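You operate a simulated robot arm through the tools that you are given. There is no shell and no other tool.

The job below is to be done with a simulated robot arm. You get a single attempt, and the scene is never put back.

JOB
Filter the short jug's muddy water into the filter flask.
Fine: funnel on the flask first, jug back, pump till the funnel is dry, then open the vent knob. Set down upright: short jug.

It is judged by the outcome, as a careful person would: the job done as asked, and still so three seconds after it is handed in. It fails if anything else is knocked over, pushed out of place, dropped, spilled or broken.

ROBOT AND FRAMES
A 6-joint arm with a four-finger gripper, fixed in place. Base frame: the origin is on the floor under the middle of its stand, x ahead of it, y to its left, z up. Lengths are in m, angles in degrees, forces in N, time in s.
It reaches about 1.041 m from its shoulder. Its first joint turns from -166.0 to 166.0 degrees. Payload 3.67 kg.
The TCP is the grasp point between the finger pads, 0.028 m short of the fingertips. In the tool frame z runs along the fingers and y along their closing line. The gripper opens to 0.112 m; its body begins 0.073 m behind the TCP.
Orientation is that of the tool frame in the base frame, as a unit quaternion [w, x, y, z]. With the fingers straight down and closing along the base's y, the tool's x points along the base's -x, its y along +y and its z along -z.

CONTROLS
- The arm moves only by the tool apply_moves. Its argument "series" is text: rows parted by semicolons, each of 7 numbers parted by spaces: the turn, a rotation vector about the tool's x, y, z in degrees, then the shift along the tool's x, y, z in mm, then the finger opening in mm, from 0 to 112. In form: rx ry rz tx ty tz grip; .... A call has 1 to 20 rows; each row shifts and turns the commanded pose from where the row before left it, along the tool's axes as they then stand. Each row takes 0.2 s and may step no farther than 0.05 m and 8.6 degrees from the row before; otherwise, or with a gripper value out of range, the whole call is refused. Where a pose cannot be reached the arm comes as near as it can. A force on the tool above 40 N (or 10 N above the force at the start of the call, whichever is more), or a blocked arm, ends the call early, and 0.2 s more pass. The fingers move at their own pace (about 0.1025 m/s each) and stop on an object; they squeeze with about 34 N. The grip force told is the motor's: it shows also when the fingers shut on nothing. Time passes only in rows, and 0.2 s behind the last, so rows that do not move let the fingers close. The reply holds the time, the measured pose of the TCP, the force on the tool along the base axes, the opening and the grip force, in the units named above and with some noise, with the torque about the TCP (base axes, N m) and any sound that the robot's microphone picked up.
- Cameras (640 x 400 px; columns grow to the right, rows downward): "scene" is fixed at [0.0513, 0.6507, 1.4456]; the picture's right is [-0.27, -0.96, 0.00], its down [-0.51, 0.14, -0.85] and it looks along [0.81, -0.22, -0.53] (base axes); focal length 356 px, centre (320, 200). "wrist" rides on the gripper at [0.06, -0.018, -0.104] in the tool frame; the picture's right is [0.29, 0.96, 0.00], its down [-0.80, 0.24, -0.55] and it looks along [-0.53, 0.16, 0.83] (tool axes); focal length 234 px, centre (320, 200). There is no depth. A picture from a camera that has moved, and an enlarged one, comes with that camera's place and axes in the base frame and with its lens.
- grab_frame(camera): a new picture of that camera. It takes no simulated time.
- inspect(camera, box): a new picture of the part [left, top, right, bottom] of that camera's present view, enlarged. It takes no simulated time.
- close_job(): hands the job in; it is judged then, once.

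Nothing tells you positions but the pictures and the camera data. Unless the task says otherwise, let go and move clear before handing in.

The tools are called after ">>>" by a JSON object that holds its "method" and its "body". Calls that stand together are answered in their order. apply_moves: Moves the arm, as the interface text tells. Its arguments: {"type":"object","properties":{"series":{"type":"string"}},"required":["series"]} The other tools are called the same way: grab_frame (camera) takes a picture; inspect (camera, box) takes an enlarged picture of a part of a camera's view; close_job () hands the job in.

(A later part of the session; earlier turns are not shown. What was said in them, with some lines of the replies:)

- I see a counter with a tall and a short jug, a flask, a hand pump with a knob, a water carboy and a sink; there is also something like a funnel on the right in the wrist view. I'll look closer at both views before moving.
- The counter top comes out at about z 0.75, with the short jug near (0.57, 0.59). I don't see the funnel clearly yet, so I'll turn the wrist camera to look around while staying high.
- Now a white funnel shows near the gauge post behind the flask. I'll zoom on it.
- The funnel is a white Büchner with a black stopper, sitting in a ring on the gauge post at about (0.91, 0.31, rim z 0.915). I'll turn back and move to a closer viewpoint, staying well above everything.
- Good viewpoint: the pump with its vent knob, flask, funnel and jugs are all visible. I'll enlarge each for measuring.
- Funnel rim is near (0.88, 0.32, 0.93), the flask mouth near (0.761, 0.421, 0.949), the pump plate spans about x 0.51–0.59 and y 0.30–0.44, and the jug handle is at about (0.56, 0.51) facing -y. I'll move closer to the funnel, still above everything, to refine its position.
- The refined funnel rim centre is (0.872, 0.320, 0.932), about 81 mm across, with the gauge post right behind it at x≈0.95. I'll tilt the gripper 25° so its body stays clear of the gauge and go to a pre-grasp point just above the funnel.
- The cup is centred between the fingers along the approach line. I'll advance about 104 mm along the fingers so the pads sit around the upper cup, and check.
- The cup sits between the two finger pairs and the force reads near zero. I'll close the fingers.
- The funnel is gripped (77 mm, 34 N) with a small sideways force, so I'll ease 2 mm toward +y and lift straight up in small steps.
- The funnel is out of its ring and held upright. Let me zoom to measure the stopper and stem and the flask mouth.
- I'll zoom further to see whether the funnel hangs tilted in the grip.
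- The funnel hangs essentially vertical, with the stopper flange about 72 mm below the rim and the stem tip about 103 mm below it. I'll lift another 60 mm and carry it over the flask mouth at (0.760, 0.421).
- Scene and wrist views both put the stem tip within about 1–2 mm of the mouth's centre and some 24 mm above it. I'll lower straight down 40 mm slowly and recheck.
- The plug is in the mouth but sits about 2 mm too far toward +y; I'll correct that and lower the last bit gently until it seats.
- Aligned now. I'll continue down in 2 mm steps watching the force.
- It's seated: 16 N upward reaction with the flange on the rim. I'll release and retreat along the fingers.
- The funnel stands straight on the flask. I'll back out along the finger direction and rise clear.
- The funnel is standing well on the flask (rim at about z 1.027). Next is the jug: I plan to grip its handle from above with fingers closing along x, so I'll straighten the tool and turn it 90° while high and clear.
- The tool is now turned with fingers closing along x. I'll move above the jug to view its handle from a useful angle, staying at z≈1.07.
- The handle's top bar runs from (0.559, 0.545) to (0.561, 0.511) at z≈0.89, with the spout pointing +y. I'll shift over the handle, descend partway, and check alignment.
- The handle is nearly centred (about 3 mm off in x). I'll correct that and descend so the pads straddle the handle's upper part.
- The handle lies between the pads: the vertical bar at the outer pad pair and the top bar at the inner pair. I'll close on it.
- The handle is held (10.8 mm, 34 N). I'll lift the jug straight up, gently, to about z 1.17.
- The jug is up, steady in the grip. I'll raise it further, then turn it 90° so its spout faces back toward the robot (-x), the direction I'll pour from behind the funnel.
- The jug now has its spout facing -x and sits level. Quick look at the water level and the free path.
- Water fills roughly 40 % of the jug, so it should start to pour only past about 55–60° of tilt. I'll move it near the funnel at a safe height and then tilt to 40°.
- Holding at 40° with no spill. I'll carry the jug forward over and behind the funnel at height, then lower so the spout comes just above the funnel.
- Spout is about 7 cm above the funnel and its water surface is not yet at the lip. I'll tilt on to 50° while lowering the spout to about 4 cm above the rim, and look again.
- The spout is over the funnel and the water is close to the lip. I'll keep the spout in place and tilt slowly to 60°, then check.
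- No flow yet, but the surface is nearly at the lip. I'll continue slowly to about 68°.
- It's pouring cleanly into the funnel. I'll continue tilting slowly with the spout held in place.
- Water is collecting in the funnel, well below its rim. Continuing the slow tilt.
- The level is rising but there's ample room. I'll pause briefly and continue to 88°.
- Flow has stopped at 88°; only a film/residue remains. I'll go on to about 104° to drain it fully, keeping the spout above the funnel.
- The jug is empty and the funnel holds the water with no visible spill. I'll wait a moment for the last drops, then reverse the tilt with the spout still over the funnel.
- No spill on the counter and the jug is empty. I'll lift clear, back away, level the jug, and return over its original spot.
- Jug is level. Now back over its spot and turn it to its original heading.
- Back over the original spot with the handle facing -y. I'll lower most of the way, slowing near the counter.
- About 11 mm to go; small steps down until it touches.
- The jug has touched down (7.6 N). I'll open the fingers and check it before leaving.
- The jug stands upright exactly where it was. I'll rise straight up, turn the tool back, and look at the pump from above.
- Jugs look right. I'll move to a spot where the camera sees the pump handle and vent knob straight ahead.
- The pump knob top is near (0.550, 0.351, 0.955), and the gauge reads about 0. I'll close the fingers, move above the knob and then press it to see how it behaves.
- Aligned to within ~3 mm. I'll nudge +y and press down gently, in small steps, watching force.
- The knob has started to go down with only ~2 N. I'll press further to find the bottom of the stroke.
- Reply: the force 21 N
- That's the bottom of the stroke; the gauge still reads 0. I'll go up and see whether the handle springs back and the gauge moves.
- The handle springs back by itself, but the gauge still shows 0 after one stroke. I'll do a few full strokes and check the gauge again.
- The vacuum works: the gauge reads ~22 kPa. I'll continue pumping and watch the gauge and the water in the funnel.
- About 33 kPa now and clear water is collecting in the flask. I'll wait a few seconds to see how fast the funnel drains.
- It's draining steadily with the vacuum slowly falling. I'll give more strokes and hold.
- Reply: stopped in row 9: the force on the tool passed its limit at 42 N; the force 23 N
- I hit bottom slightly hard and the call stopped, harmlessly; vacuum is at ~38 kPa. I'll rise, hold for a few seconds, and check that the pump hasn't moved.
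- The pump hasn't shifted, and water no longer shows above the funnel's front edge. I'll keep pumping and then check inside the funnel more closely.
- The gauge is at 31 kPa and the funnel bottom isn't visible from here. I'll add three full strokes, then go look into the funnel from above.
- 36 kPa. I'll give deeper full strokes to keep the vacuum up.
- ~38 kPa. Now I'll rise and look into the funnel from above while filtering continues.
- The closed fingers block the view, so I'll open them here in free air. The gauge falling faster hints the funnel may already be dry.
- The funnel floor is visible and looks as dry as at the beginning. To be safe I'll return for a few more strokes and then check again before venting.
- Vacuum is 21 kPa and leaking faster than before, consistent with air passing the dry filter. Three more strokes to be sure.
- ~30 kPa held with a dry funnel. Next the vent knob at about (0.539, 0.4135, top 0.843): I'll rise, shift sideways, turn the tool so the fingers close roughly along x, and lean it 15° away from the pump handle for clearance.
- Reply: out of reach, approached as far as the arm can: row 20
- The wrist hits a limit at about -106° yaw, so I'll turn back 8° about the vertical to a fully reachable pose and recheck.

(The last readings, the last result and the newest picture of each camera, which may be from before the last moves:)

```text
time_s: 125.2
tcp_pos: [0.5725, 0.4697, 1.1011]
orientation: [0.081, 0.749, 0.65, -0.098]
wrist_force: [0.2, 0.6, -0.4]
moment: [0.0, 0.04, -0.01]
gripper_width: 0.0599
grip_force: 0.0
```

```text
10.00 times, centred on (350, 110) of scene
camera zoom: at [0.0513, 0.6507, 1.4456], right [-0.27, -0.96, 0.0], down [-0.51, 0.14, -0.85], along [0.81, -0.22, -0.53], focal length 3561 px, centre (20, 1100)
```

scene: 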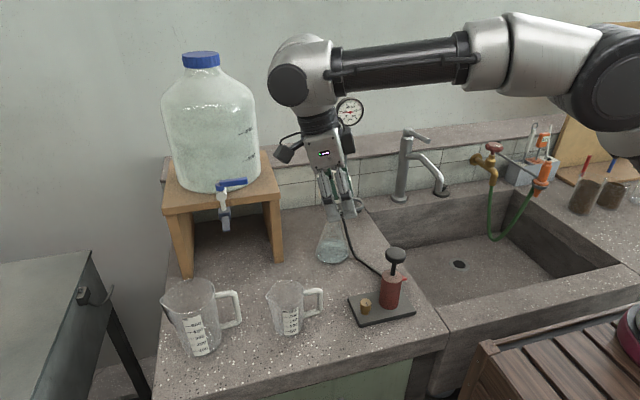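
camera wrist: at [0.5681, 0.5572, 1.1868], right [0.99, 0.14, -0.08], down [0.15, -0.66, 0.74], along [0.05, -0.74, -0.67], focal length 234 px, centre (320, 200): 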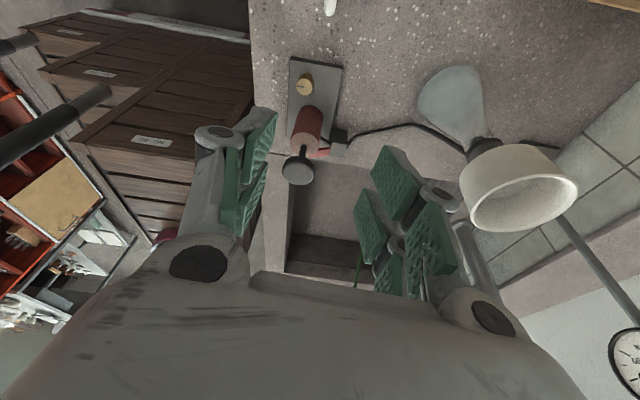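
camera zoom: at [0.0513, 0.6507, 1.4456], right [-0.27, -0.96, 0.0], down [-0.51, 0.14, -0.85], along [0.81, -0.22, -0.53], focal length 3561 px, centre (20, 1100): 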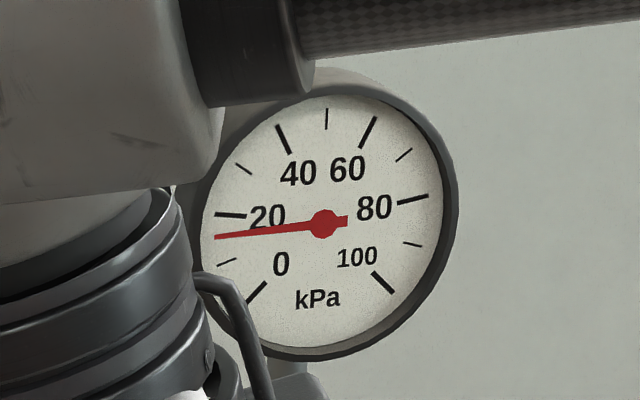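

I'm at a reachable pose now (fingers closing nearly along x, leaning 15°). I'll zoom on the vent knob to refine its position before descending.

>>> {"method": "inspect", "body": {"camera": "wrist", "box": [270, 40, 370, 200]}}

>>> {"method": "inspect", "body": {"camera": "scene", "box": [345, 280, 425, 330]}}

```text
2.50 times, centred on (320, 120) of wrist
camera zoom: at [0.5681, 0.5572, 1.1868], right [0.99, 0.14, -0.08], down [0.15, -0.66, 0.74], along [0.05, -0.74, -0.67], focal length 585 px, centre (320, 400)
```

zoom: 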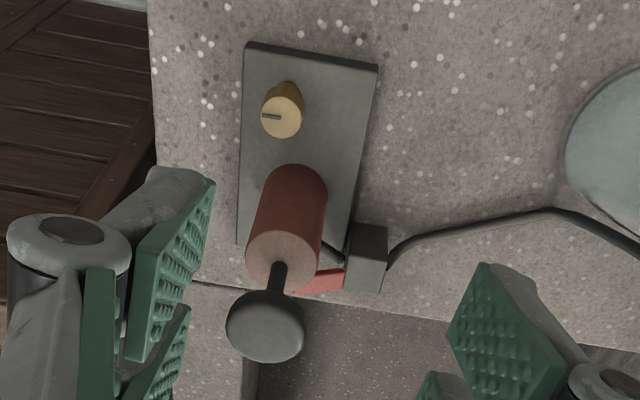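

```text
8.00 times, centred on (385, 305) of scene
camera zoom: at [0.0513, 0.6507, 1.4456], right [-0.27, -0.96, 0.0], down [-0.51, 0.14, -0.85], along [0.81, -0.22, -0.53], focal length 2848 px, centre (-200, -640)
```

zoom: 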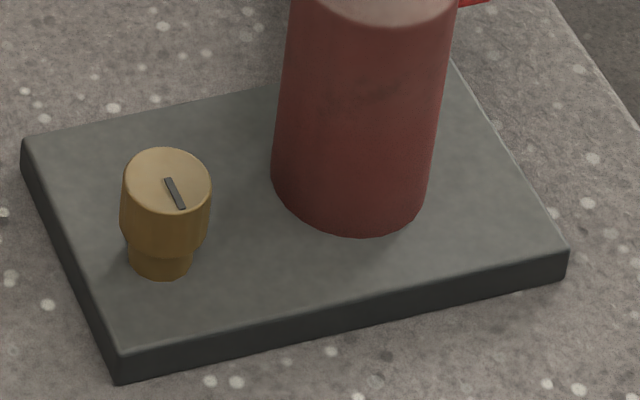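

The vent knob is at (0.5395, 0.413), its 24 mm head spanning about z 0.824–0.843, pointer toward -x. I'll approach along the finger axis to 9 cm short of it.

>>> {"method": "apply_moves", "body": {"series": "0 0 0 1 -5.8 41.6 60; 0 0 0 1 -5.8 41.6 60; 0 0 0 1 -5.8 41.6 60; 0 0 0 1 -5.8 41.6 60; 0 0 0 0 0 0 60"}}

>>> {"method": "grab_frame", "body": {"camera": "wrist"}}

>>> {"method": "inspect", "body": {"camera": "scene", "box": [320, 230, 440, 330]}}

```text
time_s: 126.4
tcp_pos: [0.5436, 0.4376, 0.9407]
orientation: [0.081, 0.749, 0.651, -0.098]
wrist_force: [0.0, -0.2, -1.0]
moment: [0.02, -0.02, 0.02]
gripper_width: 0.0599
grip_force: 0.0
```

```text
taken
camera wrist: at [0.5389, 0.525, 1.0266], right [0.99, 0.14, -0.08], down [0.15, -0.66, 0.74], along [0.05, -0.74, -0.67], focal length 234 px, centre (320, 200)
```

wrist: 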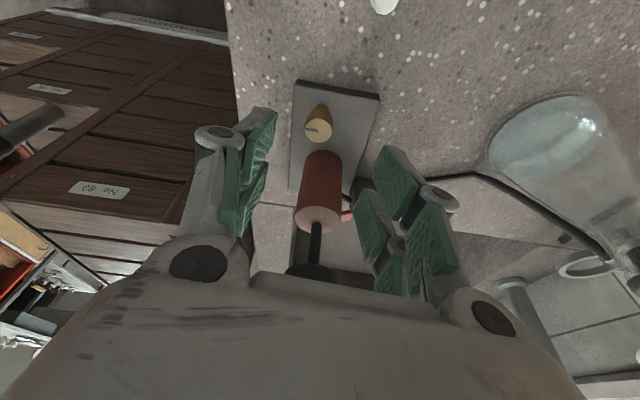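

```text
4.00 times, centred on (380, 280) of scene
camera zoom: at [0.0513, 0.6507, 1.4456], right [-0.27, -0.96, 0.0], down [-0.51, 0.14, -0.85], along [0.81, -0.22, -0.53], focal length 1424 px, centre (80, -120)
```

zoom: 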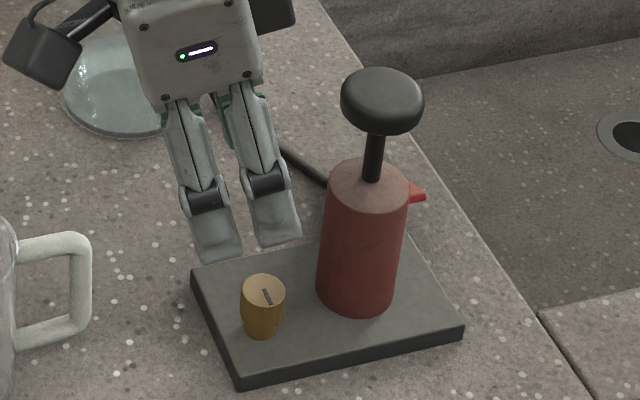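

Well aligned. I'll descend the last 92 mm along the finger axis with the force guard, leaving the tips just above the plate.

>>> {"method": "apply_moves", "body": {"series": "0 0 0 -0.5 0 26 60; 0 0 0 -0.5 0 26 60; 0 0 0 -0.5 0 22 60; 0 0 0 -0.3 0 12 60; 0 0 0 0 0 6 60; 0 0 0 0 0 0 60"}}

>>> {"method": "grab_frame", "body": {"camera": "wrist"}}

>>> {"method": "inspect", "body": {"camera": "scene", "box": [320, 230, 440, 330]}}

```text
time_s: 127.8
tcp_pos: [0.5384, 0.4124, 0.8499]
orientation: [0.081, 0.749, 0.65, -0.099]
wrist_force: [0.3, 0.3, 0.3]
moment: [0.01, -0.03, -0.01]
gripper_width: 0.0601
grip_force: 0.0
```

```text
taken
camera wrist: at [0.5338, 0.4991, 0.9364], right [0.99, 0.14, -0.08], down [0.15, -0.66, 0.74], along [0.05, -0.74, -0.67], focal length 234 px, centre (320, 200)
```

wrist: 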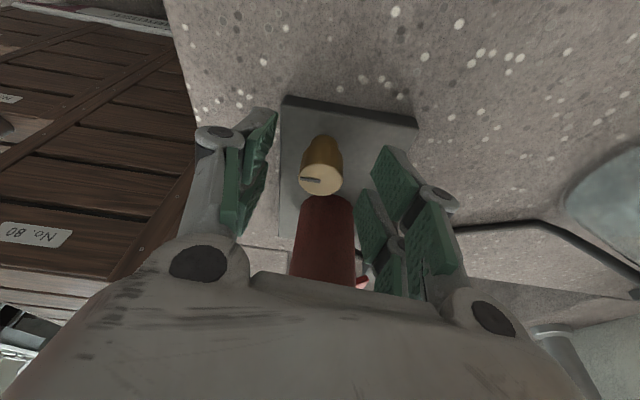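

```text
4.00 times, centred on (380, 280) of scene
camera zoom: at [0.0513, 0.6507, 1.4456], right [-0.27, -0.96, 0.0], down [-0.51, 0.14, -0.85], along [0.81, -0.22, -0.53], focal length 1424 px, centre (80, -120)
```

zoom: 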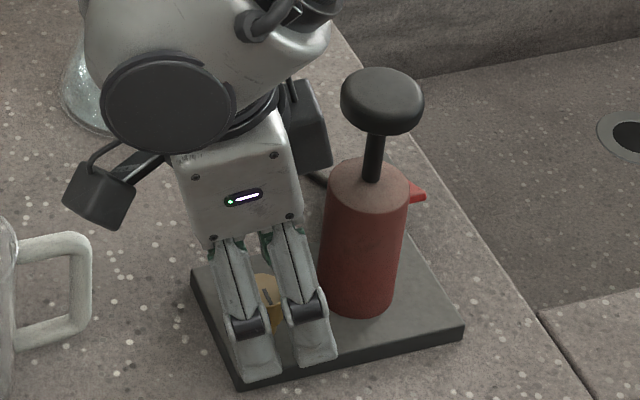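

The fingers straddle the vent knob with clear space to the pump. I'll close on it.

>>> {"method": "apply_moves", "body": {"series": "0 0 0 0 0 0 40; 0 0 0 0 0 0 25; 0 0 0 0 0 0 15; 0 0 0 0 0 0 15; 0 0 0 0 0 0 15"}}

>>> {"method": "grab_frame", "body": {"camera": "wrist"}}

>>> {"method": "inspect", "body": {"camera": "scene", "box": [320, 230, 440, 330]}}

```text
time_s: 129.0
tcp_pos: [0.537, 0.4114, 0.851]
orientation: [0.081, 0.749, 0.65, -0.099]
wrist_force: [-3.1, 0.7, -1.2]
moment: [0.04, 0.08, 0.02]
gripper_width: 0.0233
grip_force: 44.9
```

```text
taken
camera wrist: at [0.5336, 0.4992, 0.9365], right [0.99, 0.14, -0.08], down [0.15, -0.66, 0.74], along [0.05, -0.74, -0.67], focal length 234 px, centre (320, 200)
```

wrist: 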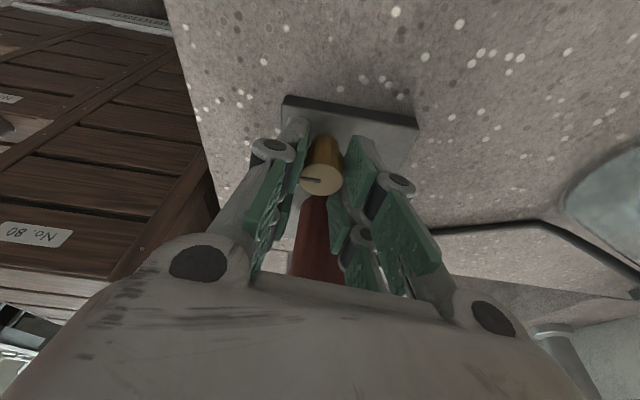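

```text
4.00 times, centred on (380, 280) of scene
camera zoom: at [0.0513, 0.6507, 1.4456], right [-0.27, -0.96, 0.0], down [-0.51, 0.14, -0.85], along [0.81, -0.22, -0.53], focal length 1424 px, centre (80, -120)
```

zoom: 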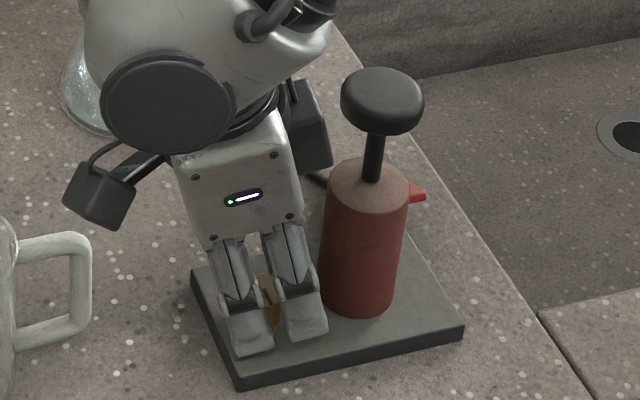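

Knob gripped (23.3 mm). I'll turn it counter-clockwise about the vertical by 24° first and see whether it moves freely.

>>> {"method": "apply_moves", "body": {"series": "-1.51 0 -5.8 0 0 0 15; -1.51 0 -5.8 0 0 0 15; -1.51 0 -5.8 0 0 0 15; -1.51 0 -5.8 0 0 0 15; 0 0 0 0 0 0 15"}}

>>> {"method": "grab_frame", "body": {"camera": "wrist"}}

>>> {"method": "inspect", "body": {"camera": "scene", "box": [320, 230, 440, 330]}}

>>> {"method": "inspect", "body": {"camera": "scene", "box": [320, 90, 380, 130]}}

```text
time_s: 130.2
tcp_pos: [0.5376, 0.4116, 0.8509]
orientation: [0.098, 0.597, 0.792, -0.078]
wrist_force: [-28.9, 9.2, 3.5]
moment: [-0.47, 0.55, 0.02]
gripper_width: 0.0232
grip_force: 45.0
```

```text
taken
camera wrist: at [0.4992, 0.4892, 0.9368], right [0.84, 0.53, -0.08], down [0.41, -0.54, 0.73], along [0.35, -0.65, -0.68], focal length 234 px, centre (320, 200)
```

wrist: 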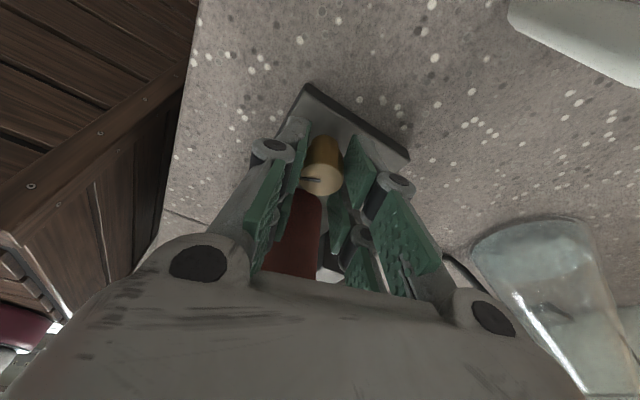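

```text
4.00 times, centred on (380, 280) of scene
camera zoom: at [0.0513, 0.6507, 1.4456], right [-0.27, -0.96, 0.0], down [-0.51, 0.14, -0.85], along [0.81, -0.22, -0.53], focal length 1424 px, centre (80, -120)
```

zoom: 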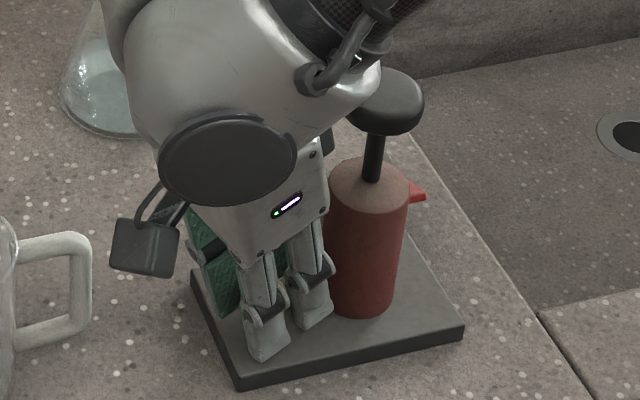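

```text
10.00 times, centred on (350, 110) of scene
camera zoom: at [0.0513, 0.6507, 1.4456], right [-0.27, -0.96, 0.0], down [-0.51, 0.14, -0.85], along [0.81, -0.22, -0.53], focal length 3561 px, centre (20, 1100)
```

zoom: 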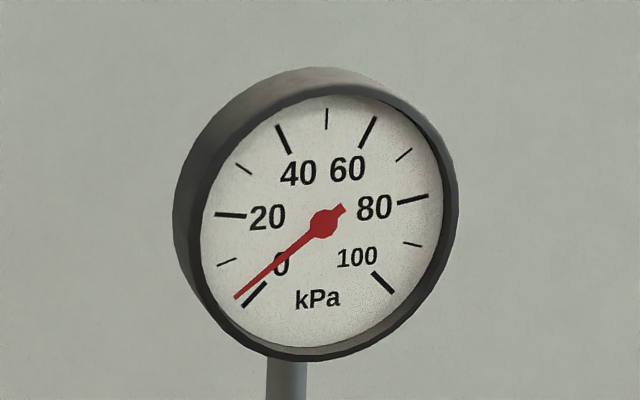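

The knob turns with the gripper (24° so far) and the gauge is dropping toward 0, but there's a sideways load from a slight centring offset. I'll relieve it by about 1 mm before turning more.

>>> {"method": "apply_moves", "body": {"series": "0 0 0 0.5 -1 0 15; 0 0 0 0 0 0 15"}}

```text
time_s: 130.8
tcp_pos: [0.5365, 0.4121, 0.85]
orientation: [0.099, 0.598, 0.792, -0.078]
wrist_force: [-27.9, 8.1, 12.9]
moment: [0.05, 0.66, -0.02]
gripper_width: 0.0232
grip_force: 44.6
```

The load is a one-sided push at the knob (the pump hasn't moved). I'll shift another 1.5 mm toward that side and read the force.

>>> {"method": "apply_moves", "body": {"series": "0 0 0 0 -1.5 0 15; 0 0 0 0 0 0 15"}}

>>> {"method": "inspect", "body": {"camera": "scene", "box": [320, 90, 380, 130]}}

>>> {"method": "inspect", "body": {"camera": "wrist", "box": [240, 100, 400, 260]}}

```text
time_s: 131.4
tcp_pos: [0.5382, 0.4114, 0.8512]
orientation: [0.099, 0.598, 0.792, -0.076]
wrist_force: [-7.1, 18.2, 14.3]
moment: [0.15, -0.01, 0.03]
gripper_width: 0.0232
grip_force: 45.3
```

```text
10.00 times, centred on (350, 110) of scene
camera zoom: at [0.0513, 0.6507, 1.4456], right [-0.27, -0.96, 0.0], down [-0.51, 0.14, -0.85], along [0.81, -0.22, -0.53], focal length 3561 px, centre (20, 1100)
```

zoom: 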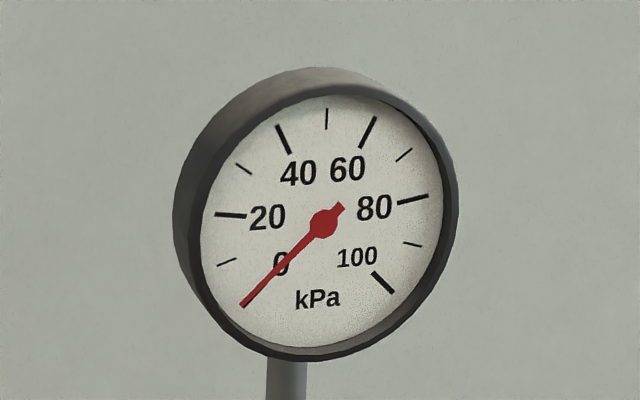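

```text
2.50 times, centred on (320, 180) of wrist
camera zoom: at [0.4989, 0.4889, 0.9368], right [0.84, 0.53, -0.07], down [0.41, -0.55, 0.73], along [0.35, -0.65, -0.68], focal length 585 px, centre (320, 250)
```

zoom: 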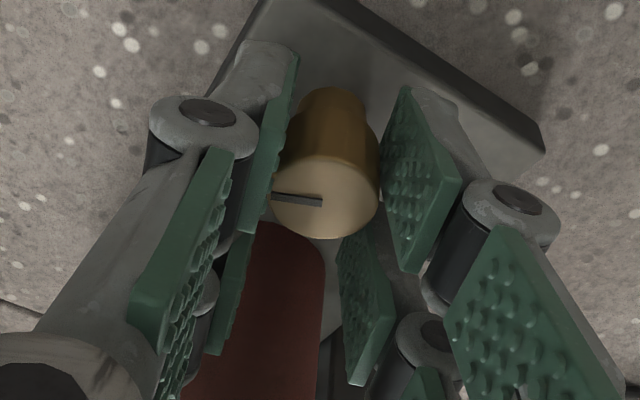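

Gauge now reads 0, so the vent is opening. I'll ease the residual load and continue counter-clockwise another 30°.

>>> {"method": "apply_moves", "body": {"series": "0 0 0 0.8 -0.2 -1.2 15; -1.51 0 -5.8 0 0 0 15; -1.51 0 -5.8 0 0 0 15; -1.51 0 -5.8 0 0 0 15; 0 0 0 0 0 0 15"}}

>>> {"method": "inspect", "body": {"camera": "scene", "box": [320, 230, 440, 330]}}

>>> {"method": "inspect", "body": {"camera": "wrist", "box": [240, 100, 400, 260]}}

```text
time_s: 132.6
tcp_pos: [0.5378, 0.4113, 0.8508]
orientation: [0.109, 0.466, 0.876, -0.061]
wrist_force: [33.7, 14.3, -7.5]
moment: [-0.49, -1.37, -0.03]
gripper_width: 0.0231
grip_force: 45.6
```

```text
4.00 times, centred on (380, 280) of scene
camera zoom: at [0.0513, 0.6507, 1.4456], right [-0.27, -0.96, 0.0], down [-0.51, 0.14, -0.85], along [0.81, -0.22, -0.53], focal length 1424 px, centre (80, -120)
```

zoom: 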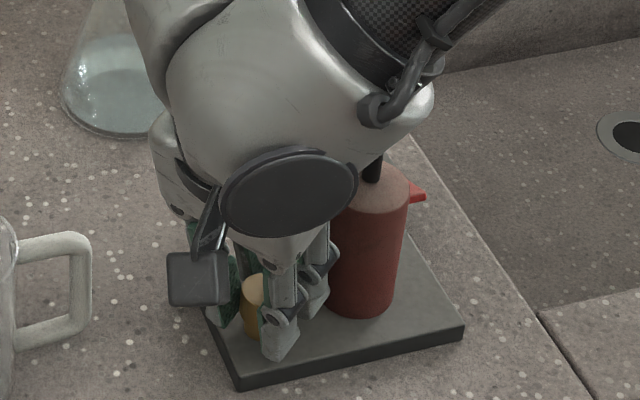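

```text
2.50 times, centred on (320, 180) of wrist
camera zoom: at [0.4777, 0.473, 0.9367], right [0.64, 0.77, -0.08], down [0.56, -0.39, 0.73], along [0.53, -0.51, -0.68], focal length 585 px, centre (320, 250)
```

zoom: 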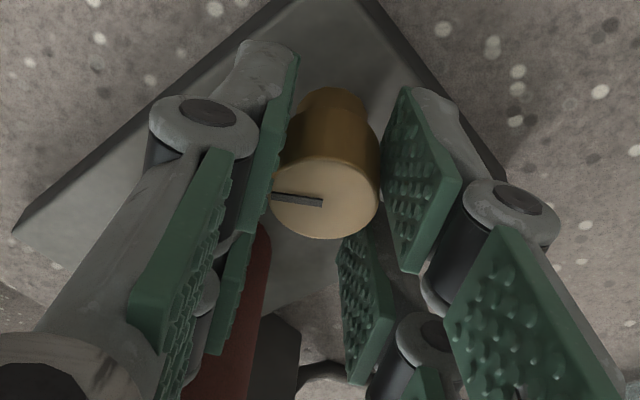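

The knob has turned about 42° but side load has built up again. I'll release, let it relax, and look at where the knob sits relative to the gripper.

>>> {"method": "apply_moves", "body": {"series": "0 0 0 0 0 0 25; 0 0 0 0 0 0 40; 0 0 0 0 0 0 60; 0 0 0 0 0 0 60"}}

>>> {"method": "inspect", "body": {"camera": "wrist", "box": [240, 100, 400, 260]}}

>>> {"method": "inspect", "body": {"camera": "scene", "box": [320, 230, 440, 330]}}

```text
time_s: 133.6
tcp_pos: [0.535, 0.4117, 0.8518]
orientation: [0.11, 0.466, 0.876, -0.061]
wrist_force: [0.7, -0.6, 0.1]
moment: [-0.01, 0.0, 0.0]
gripper_width: 0.0601
grip_force: 0.2
```

```text
2.50 times, centred on (320, 180) of wrist
camera zoom: at [0.4755, 0.473, 0.9375], right [0.64, 0.76, -0.08], down [0.56, -0.39, 0.73], along [0.53, -0.51, -0.68], focal length 585 px, centre (320, 250)
```

zoom: 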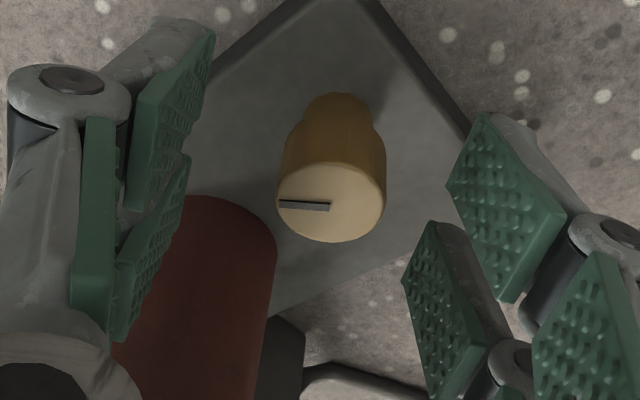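

```text
4.00 times, centred on (380, 280) of scene
camera zoom: at [0.0513, 0.6507, 1.4456], right [-0.27, -0.96, 0.0], down [-0.51, 0.14, -0.85], along [0.81, -0.22, -0.53], focal length 1424 px, centre (80, -120)
```

zoom: 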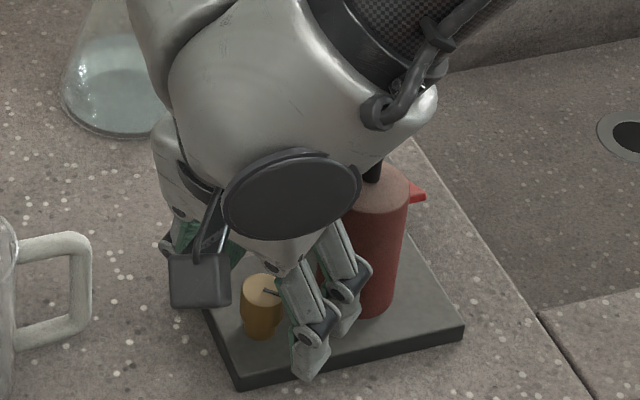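

Knob pointer now points well toward -y (about 45–50° turned) and nothing is loaded. To open it fully, I'll swing the open gripper back 42°, re-centre (knob at about (0.5375, 0.4125)), and regrip.

>>> {"method": "apply_moves", "body": {"series": "1.51 0 5.8 0 0 0 60; 1.51 0 5.8 0 0 0 60; 1.51 0 5.8 0 0 0 60; 1.51 0 5.8 0 0 0 60; 1.51 0 5.8 0 0 0 60; 1.51 0 5.8 0 0 0 60; 1.51 0 5.8 0 0 0 60; 0 0 0 1.1 2.4 0 60; 0 0 0 0 0 0 60"}}

>>> {"method": "inspect", "body": {"camera": "wrist", "box": [240, 100, 400, 260]}}

>>> {"method": "inspect", "body": {"camera": "scene", "box": [320, 230, 440, 330]}}

```text
time_s: 135.6
tcp_pos: [0.5399, 0.4119, 0.8508]
orientation: [0.081, 0.75, 0.649, -0.098]
wrist_force: [-0.2, 0.1, 0.2]
moment: [-0.02, -0.02, 0.04]
gripper_width: 0.0599
grip_force: 0.0
```

```text
2.50 times, centred on (320, 180) of wrist
camera zoom: at [0.535, 0.4998, 0.9367], right [0.99, 0.14, -0.08], down [0.15, -0.66, 0.74], along [0.05, -0.74, -0.67], focal length 585 px, centre (320, 250)
```

zoom: 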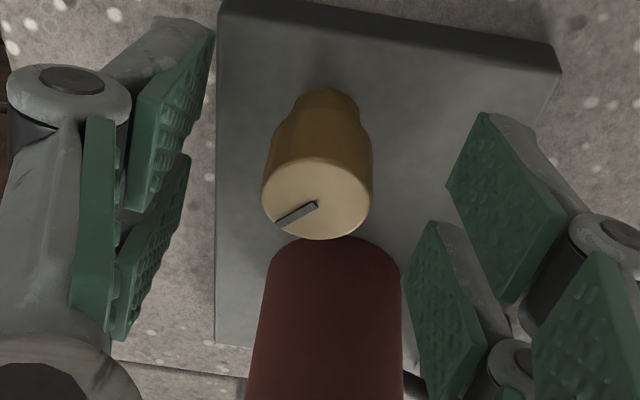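

```text
4.00 times, centred on (380, 280) of scene
camera zoom: at [0.0513, 0.6507, 1.4456], right [-0.27, -0.96, 0.0], down [-0.51, 0.14, -0.85], along [0.81, -0.22, -0.53], focal length 1424 px, centre (80, -120)
```

zoom: 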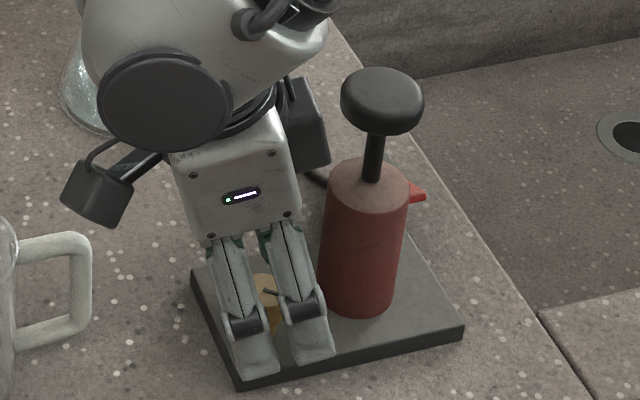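

Centred now to within 1 mm. I'll close and turn counter-clockwise in stages.

>>> {"method": "apply_moves", "body": {"series": "0 0 0 0 0 0 40; 0 0 0 0 0 0 25; 0 0 0 0 0 0 15; 0 0 0 0 0 0 15; 0 0 0 0 0 0 15"}}

>>> {"method": "apply_moves", "body": {"series": "-1.51 0 -5.8 0 0 0 15; -1.51 0 -5.8 0 0 0 15; 0 0 0 0 0 0 15"}}

```text
time_s: 136.8
tcp_pos: [0.5383, 0.413, 0.8524]
orientation: [0.081, 0.75, 0.65, -0.099]
wrist_force: [-18.1, 2.1, -1.7]
moment: [0.13, 0.54, -0.02]
gripper_width: 0.0235
grip_force: 45.0
```

```text
time_s: 137.6
tcp_pos: [0.5388, 0.4129, 0.8523]
orientation: [0.091, 0.677, 0.725, -0.089]
wrist_force: [-23.8, 3.1, -3.6]
moment: [-0.33, 0.64, 0.0]
gripper_width: 0.0233
grip_force: 45.0
```

>>> {"method": "apply_moves", "body": {"series": "0 0 0 0 -0.8 0 15; 0 0 0 0 0 0 15"}}

```text
time_s: 138.2
tcp_pos: [0.538, 0.4121, 0.8511]
orientation: [0.09, 0.677, 0.725, -0.089]
wrist_force: [-15.7, 9.2, -19.2]
moment: [0.3, 0.35, -0.02]
gripper_width: 0.0236
grip_force: 45.2
```

Load is dropping. A bit more relief and I'll continue turning in stages.

>>> {"method": "apply_moves", "body": {"series": "0 0 0 0 -0.6 0 15; -1.51 0 -5.8 0 0 0 15; -1.51 0 -5.8 0 0 0 15; 0 0 0 0 0 0 15"}}

>>> {"method": "inspect", "body": {"camera": "wrist", "box": [240, 100, 400, 260]}}

```text
time_s: 139.2
tcp_pos: [0.5383, 0.4125, 0.852]
orientation: [0.099, 0.597, 0.792, -0.077]
wrist_force: [-2.1, 16.3, -19.7]
moment: [0.36, 0.04, 0.0]
gripper_width: 0.0233
grip_force: 45.3
```

```text
2.50 times, centred on (320, 180) of wrist
camera zoom: at [0.4989, 0.49, 0.9371], right [0.84, 0.53, -0.08], down [0.41, -0.54, 0.73], along [0.35, -0.65, -0.68], focal length 585 px, centre (320, 250)
```

zoom: 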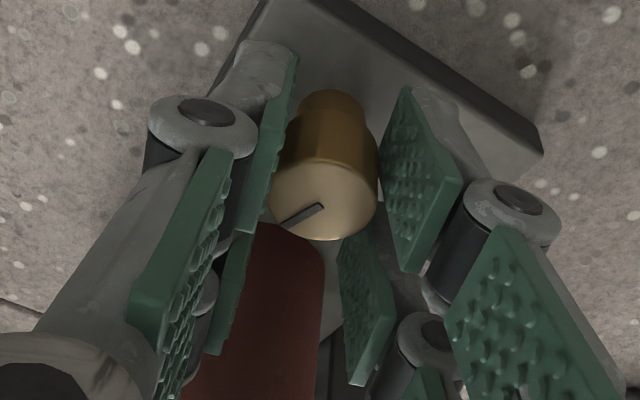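

The knob keeps turning with the gripper (about 66° total). I'll ease the load slightly and turn another 20°.

>>> {"method": "apply_moves", "body": {"series": "0 0 0 0.6 0.1 0.6 15; -1.26 0 -4.84 0 0 0 15; -1.26 0 -4.84 0 0 0 15; -1.26 0 -4.84 0 0 0 15; -1.26 0 -4.84 0 0 0 15; 0 0 0 0 0 0 15"}}

>>> {"method": "inspect", "body": {"camera": "wrist", "box": [240, 100, 400, 260]}}

>>> {"method": "inspect", "body": {"camera": "scene", "box": [320, 90, 380, 130]}}

```text
time_s: 140.6
tcp_pos: [0.5381, 0.4127, 0.8511]
orientation: [0.11, 0.45, 0.884, -0.059]
wrist_force: [-5.0, 3.4, 5.9]
moment: [-0.8, -0.28, 0.03]
gripper_width: 0.0234
grip_force: 44.6
```

```text
2.50 times, centred on (320, 180) of wrist
camera zoom: at [0.4751, 0.4716, 0.9371], right [0.61, 0.79, -0.08], down [0.57, -0.37, 0.73], along [0.55, -0.49, -0.68], focal length 585 px, centre (320, 250)
```

zoom: 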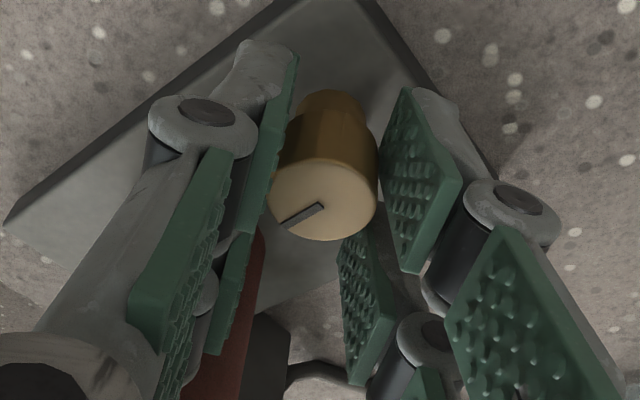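

```text
10.00 times, centred on (350, 110) of scene
camera zoom: at [0.0513, 0.6507, 1.4456], right [-0.27, -0.96, 0.0], down [-0.51, 0.14, -0.85], along [0.81, -0.22, -0.53], focal length 3561 px, centre (20, 1100)
```

zoom: 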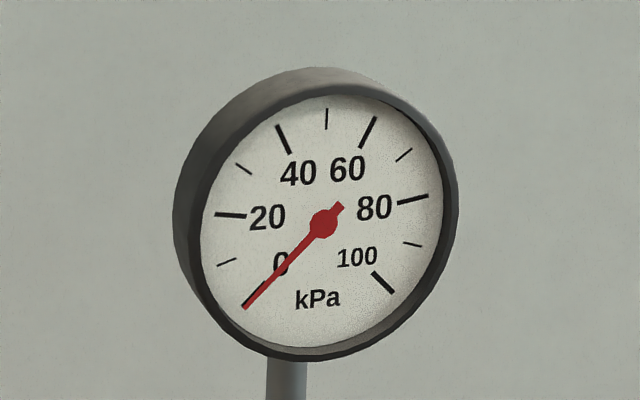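

Gauge at 0 and the knob turned roughly 86°. I'll release and check the pointer.

>>> {"method": "apply_moves", "body": {"series": "0 0 0 0 0 0 25; 0 0 0 0 0 0 40; 0 0 0 0 0 0 60; 0 0 0 0 0 0 60"}}

>>> {"method": "inspect", "body": {"camera": "wrist", "box": [240, 100, 400, 260]}}

>>> {"method": "inspect", "body": {"camera": "scene", "box": [320, 230, 440, 330]}}

```text
time_s: 141.6
tcp_pos: [0.538, 0.4133, 0.8507]
orientation: [0.109, 0.451, 0.884, -0.059]
wrist_force: [0.3, 1.0, -0.5]
moment: [0.01, -0.02, 0.01]
gripper_width: 0.06
grip_force: 0.0
```

```text
2.50 times, centred on (320, 180) of wrist
camera zoom: at [0.4752, 0.4719, 0.9368], right [0.61, 0.79, -0.08], down [0.57, -0.37, 0.73], along [0.55, -0.49, -0.68], focal length 585 px, centre (320, 250)
```

zoom: 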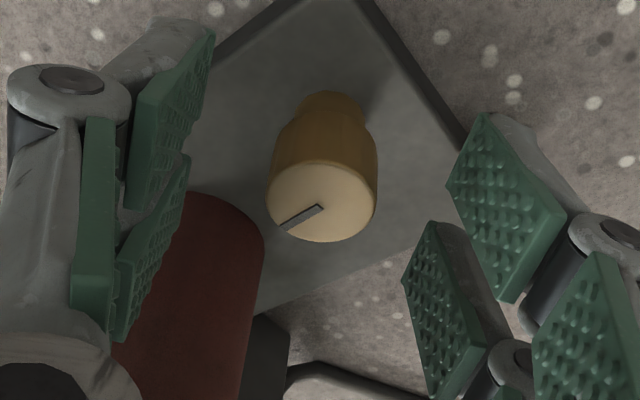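

```text
4.00 times, centred on (380, 280) of scene
camera zoom: at [0.0513, 0.6507, 1.4456], right [-0.27, -0.96, 0.0], down [-0.51, 0.14, -0.85], along [0.81, -0.22, -0.53], focal length 1424 px, centre (80, -120)
```

zoom: 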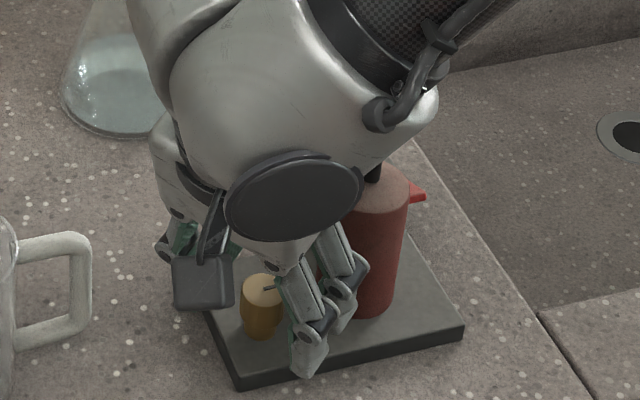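

The pointer now lies about 90° from where it started (along -y) and the gauge reads 0. I'll back out along the finger axis and rise clear.

>>> {"method": "apply_moves", "body": {"series": "0 0 0 0 0 -20 60; 0 0 0 0 0 -30 60; 0 0 0 0 0 -40 60; 0 0 0 0 0 -45 60; 0 0 0 0 0 -45 60; 0 0 0 0 0 -45 60; 0 0 0 0 0 0 60"}}

>>> {"method": "grab_frame", "body": {"camera": "scene"}}

>>> {"method": "inspect", "body": {"camera": "scene", "box": [345, 280, 425, 330]}}

>>> {"method": "inspect", "body": {"camera": "scene", "box": [320, 90, 380, 130]}}

```text
time_s: 143.2
tcp_pos: [0.5088, 0.4577, 1.0702]
orientation: [0.109, 0.452, 0.884, -0.059]
wrist_force: [-0.5, 0.2, 0.3]
moment: [0.01, -0.03, -0.03]
gripper_width: 0.0601
grip_force: 0.1
```

```text
taken
```

scene: 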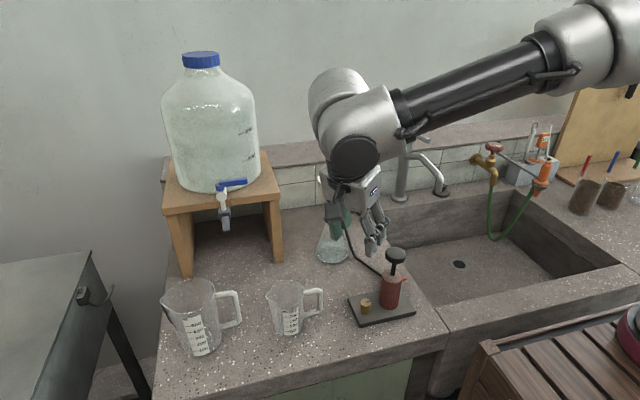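

```text
8.00 times, centred on (385, 305) of scene
camera zoom: at [0.0513, 0.6507, 1.4456], right [-0.27, -0.96, 0.0], down [-0.51, 0.14, -0.85], along [0.81, -0.22, -0.53], focal length 2848 px, centre (-200, -640)
```

zoom: 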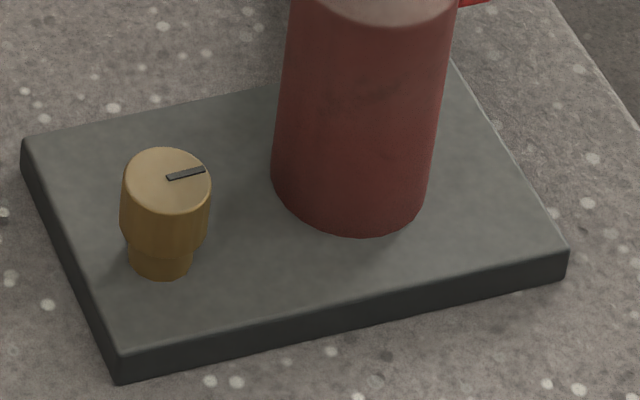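

```text
10.00 times, centred on (350, 110) of scene
camera zoom: at [0.0513, 0.6507, 1.4456], right [-0.27, -0.96, 0.0], down [-0.51, 0.14, -0.85], along [0.81, -0.22, -0.53], focal length 3561 px, centre (20, 1100)
```

zoom: 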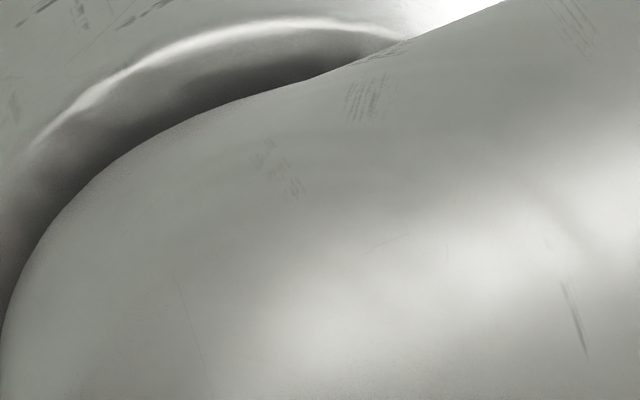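

The knob is turned a full 90° and the pump hasn't moved. I'll raise the arm further and check the whole scene once more, including the funnel.

>>> {"method": "apply_moves", "body": {"series": "0 0 0 -11 0 -43.6 60; 0 0 0 -11 0 -43.6 60; 0 0 0 -11 0 -43.6 60; -2 0 -7.7 0 0 0 60; -2 0 -7.7 0 0 0 60; -2 0 -7.7 0 0 0 60; -2 0 -7.7 0 0 0 60; -2 0 -7.7 0 0 0 60; 0 0 0 0 0 0 60"}}

>>> {"method": "grab_frame", "body": {"camera": "scene"}}

>>> {"method": "grab_frame", "body": {"camera": "wrist"}}

>>> {"method": "inspect", "body": {"camera": "scene", "box": [250, 160, 370, 345]}}

```text
time_s: 145.2
tcp_pos: [0.5054, 0.4585, 1.2055]
orientation: [0.122, 0.124, 0.985, -0.016]
wrist_force: [0.3, -1.0, 0.4]
moment: [0.02, 0.01, -0.01]
gripper_width: 0.0601
grip_force: 0.1
```

```text
taken
```

scene: 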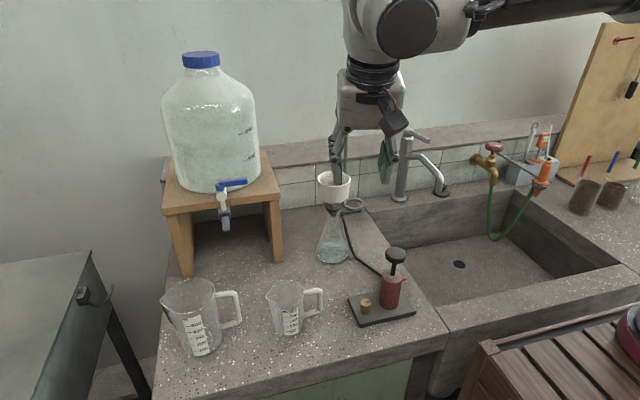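

```text
taken
camera wrist: at [0.4209, 0.4633, 1.2898], right [-0.03, 1.0, -0.07], down [0.68, 0.08, 0.73], along [0.74, -0.02, -0.68], focal length 234 px, centre (320, 200)
```

wrist: 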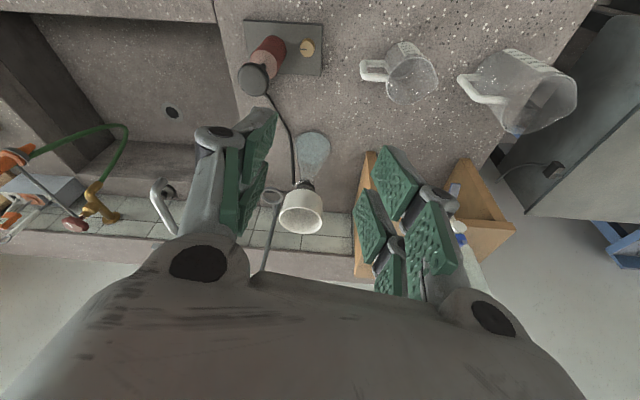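

```text
2.16 times, centred on (310, 252) of scene
camera zoom: at [0.0513, 0.6507, 1.4456], right [-0.27, -0.96, 0.0], down [-0.51, 0.14, -0.85], along [0.81, -0.22, -0.53], focal length 770 px, centre (342, 86)
```

zoom: 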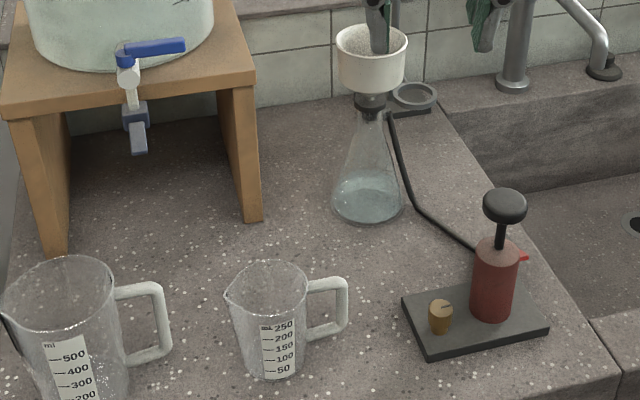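

>>> {"method": "inspect", "body": {"camera": "wrist", "box": [260, 170, 345, 245]}}

>>> {"method": "inspect", "body": {"camera": "scene", "box": [320, 90, 380, 130]}}

>>> {"method": "inspect", "body": {"camera": "scene", "box": [305, 160, 365, 270]}}

```text
5.33 times, centred on (302, 208) of wrist
camera zoom: at [0.4209, 0.4633, 1.2898], right [-0.03, 1.0, -0.07], down [0.68, 0.08, 0.73], along [0.74, -0.02, -0.68], focal length 1249 px, centre (413, 160)
```

zoom: 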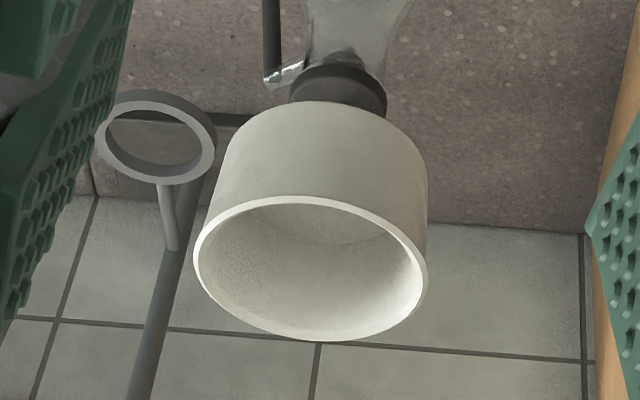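

```text
10.00 times, centred on (350, 110) of scene
camera zoom: at [0.0513, 0.6507, 1.4456], right [-0.27, -0.96, 0.0], down [-0.51, 0.14, -0.85], along [0.81, -0.22, -0.53], focal length 3561 px, centre (20, 1100)
```

zoom: 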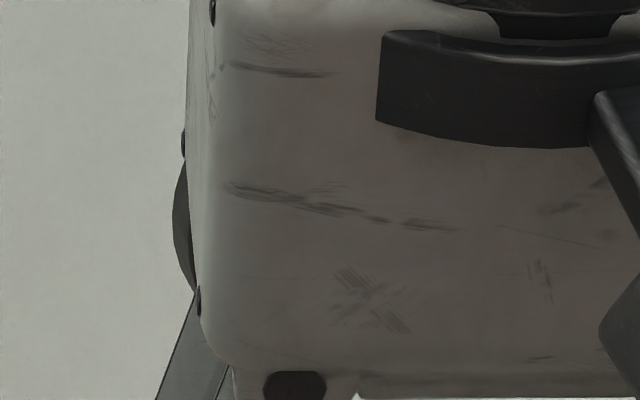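

```text
3.64 times, centred on (335, 215) of scene
camera zoom: at [0.0513, 0.6507, 1.4456], right [-0.27, -0.96, 0.0], down [-0.51, 0.14, -0.85], along [0.81, -0.22, -0.53], focal length 1295 px, centre (266, 146)
```

zoom: 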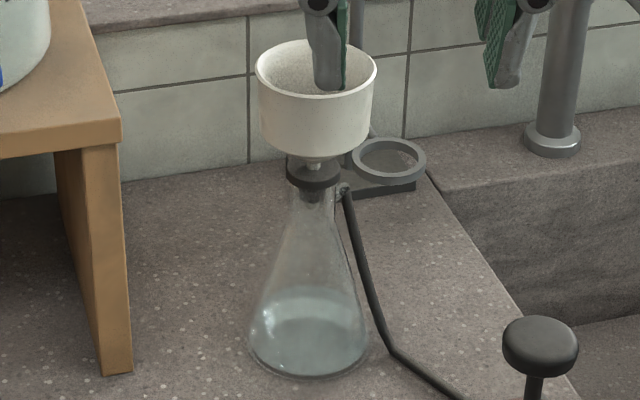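

The funnel sits upright on the flask and its floor looks dry, with the clear filtrate in the flask. The short jug is empty and upright in its old spot, the vent knob is turned 90° with the gauge last seen at 0, and the arm is clear with nothing disturbed, so I'm handing in.

>>> {"method": "close_job", "body": {}}

```text
The job is handed in.
```

The short jug's muddy water is filtered into the flask, and the job is handed in. I haven't seen a verdict from the judging.

- **Funnel:** it was set on the flask before anything else and is still standing straight on it. Its floor looked dry when I checked from above.
- **Short jug:** it was emptied into the funnel with no visible spill. It is back upright in its original spot, with the handle facing the same way.
- **Pump:** the vacuum reached about 38 kPa. Once the floor looked dry I gave three more strokes to be sure.
- **Vent knob:** I turned it about 90° counter-clockwise. The gauge fell to 0 within about two seconds, much faster than it had been leaking.

Turning the knob put some side load on the pump, up to about 34 N, so I released and regripped partway. One pump stroke also bottomed out hard enough to trip the force limit. The pump had not moved after either, and I saw nothing else out of place.
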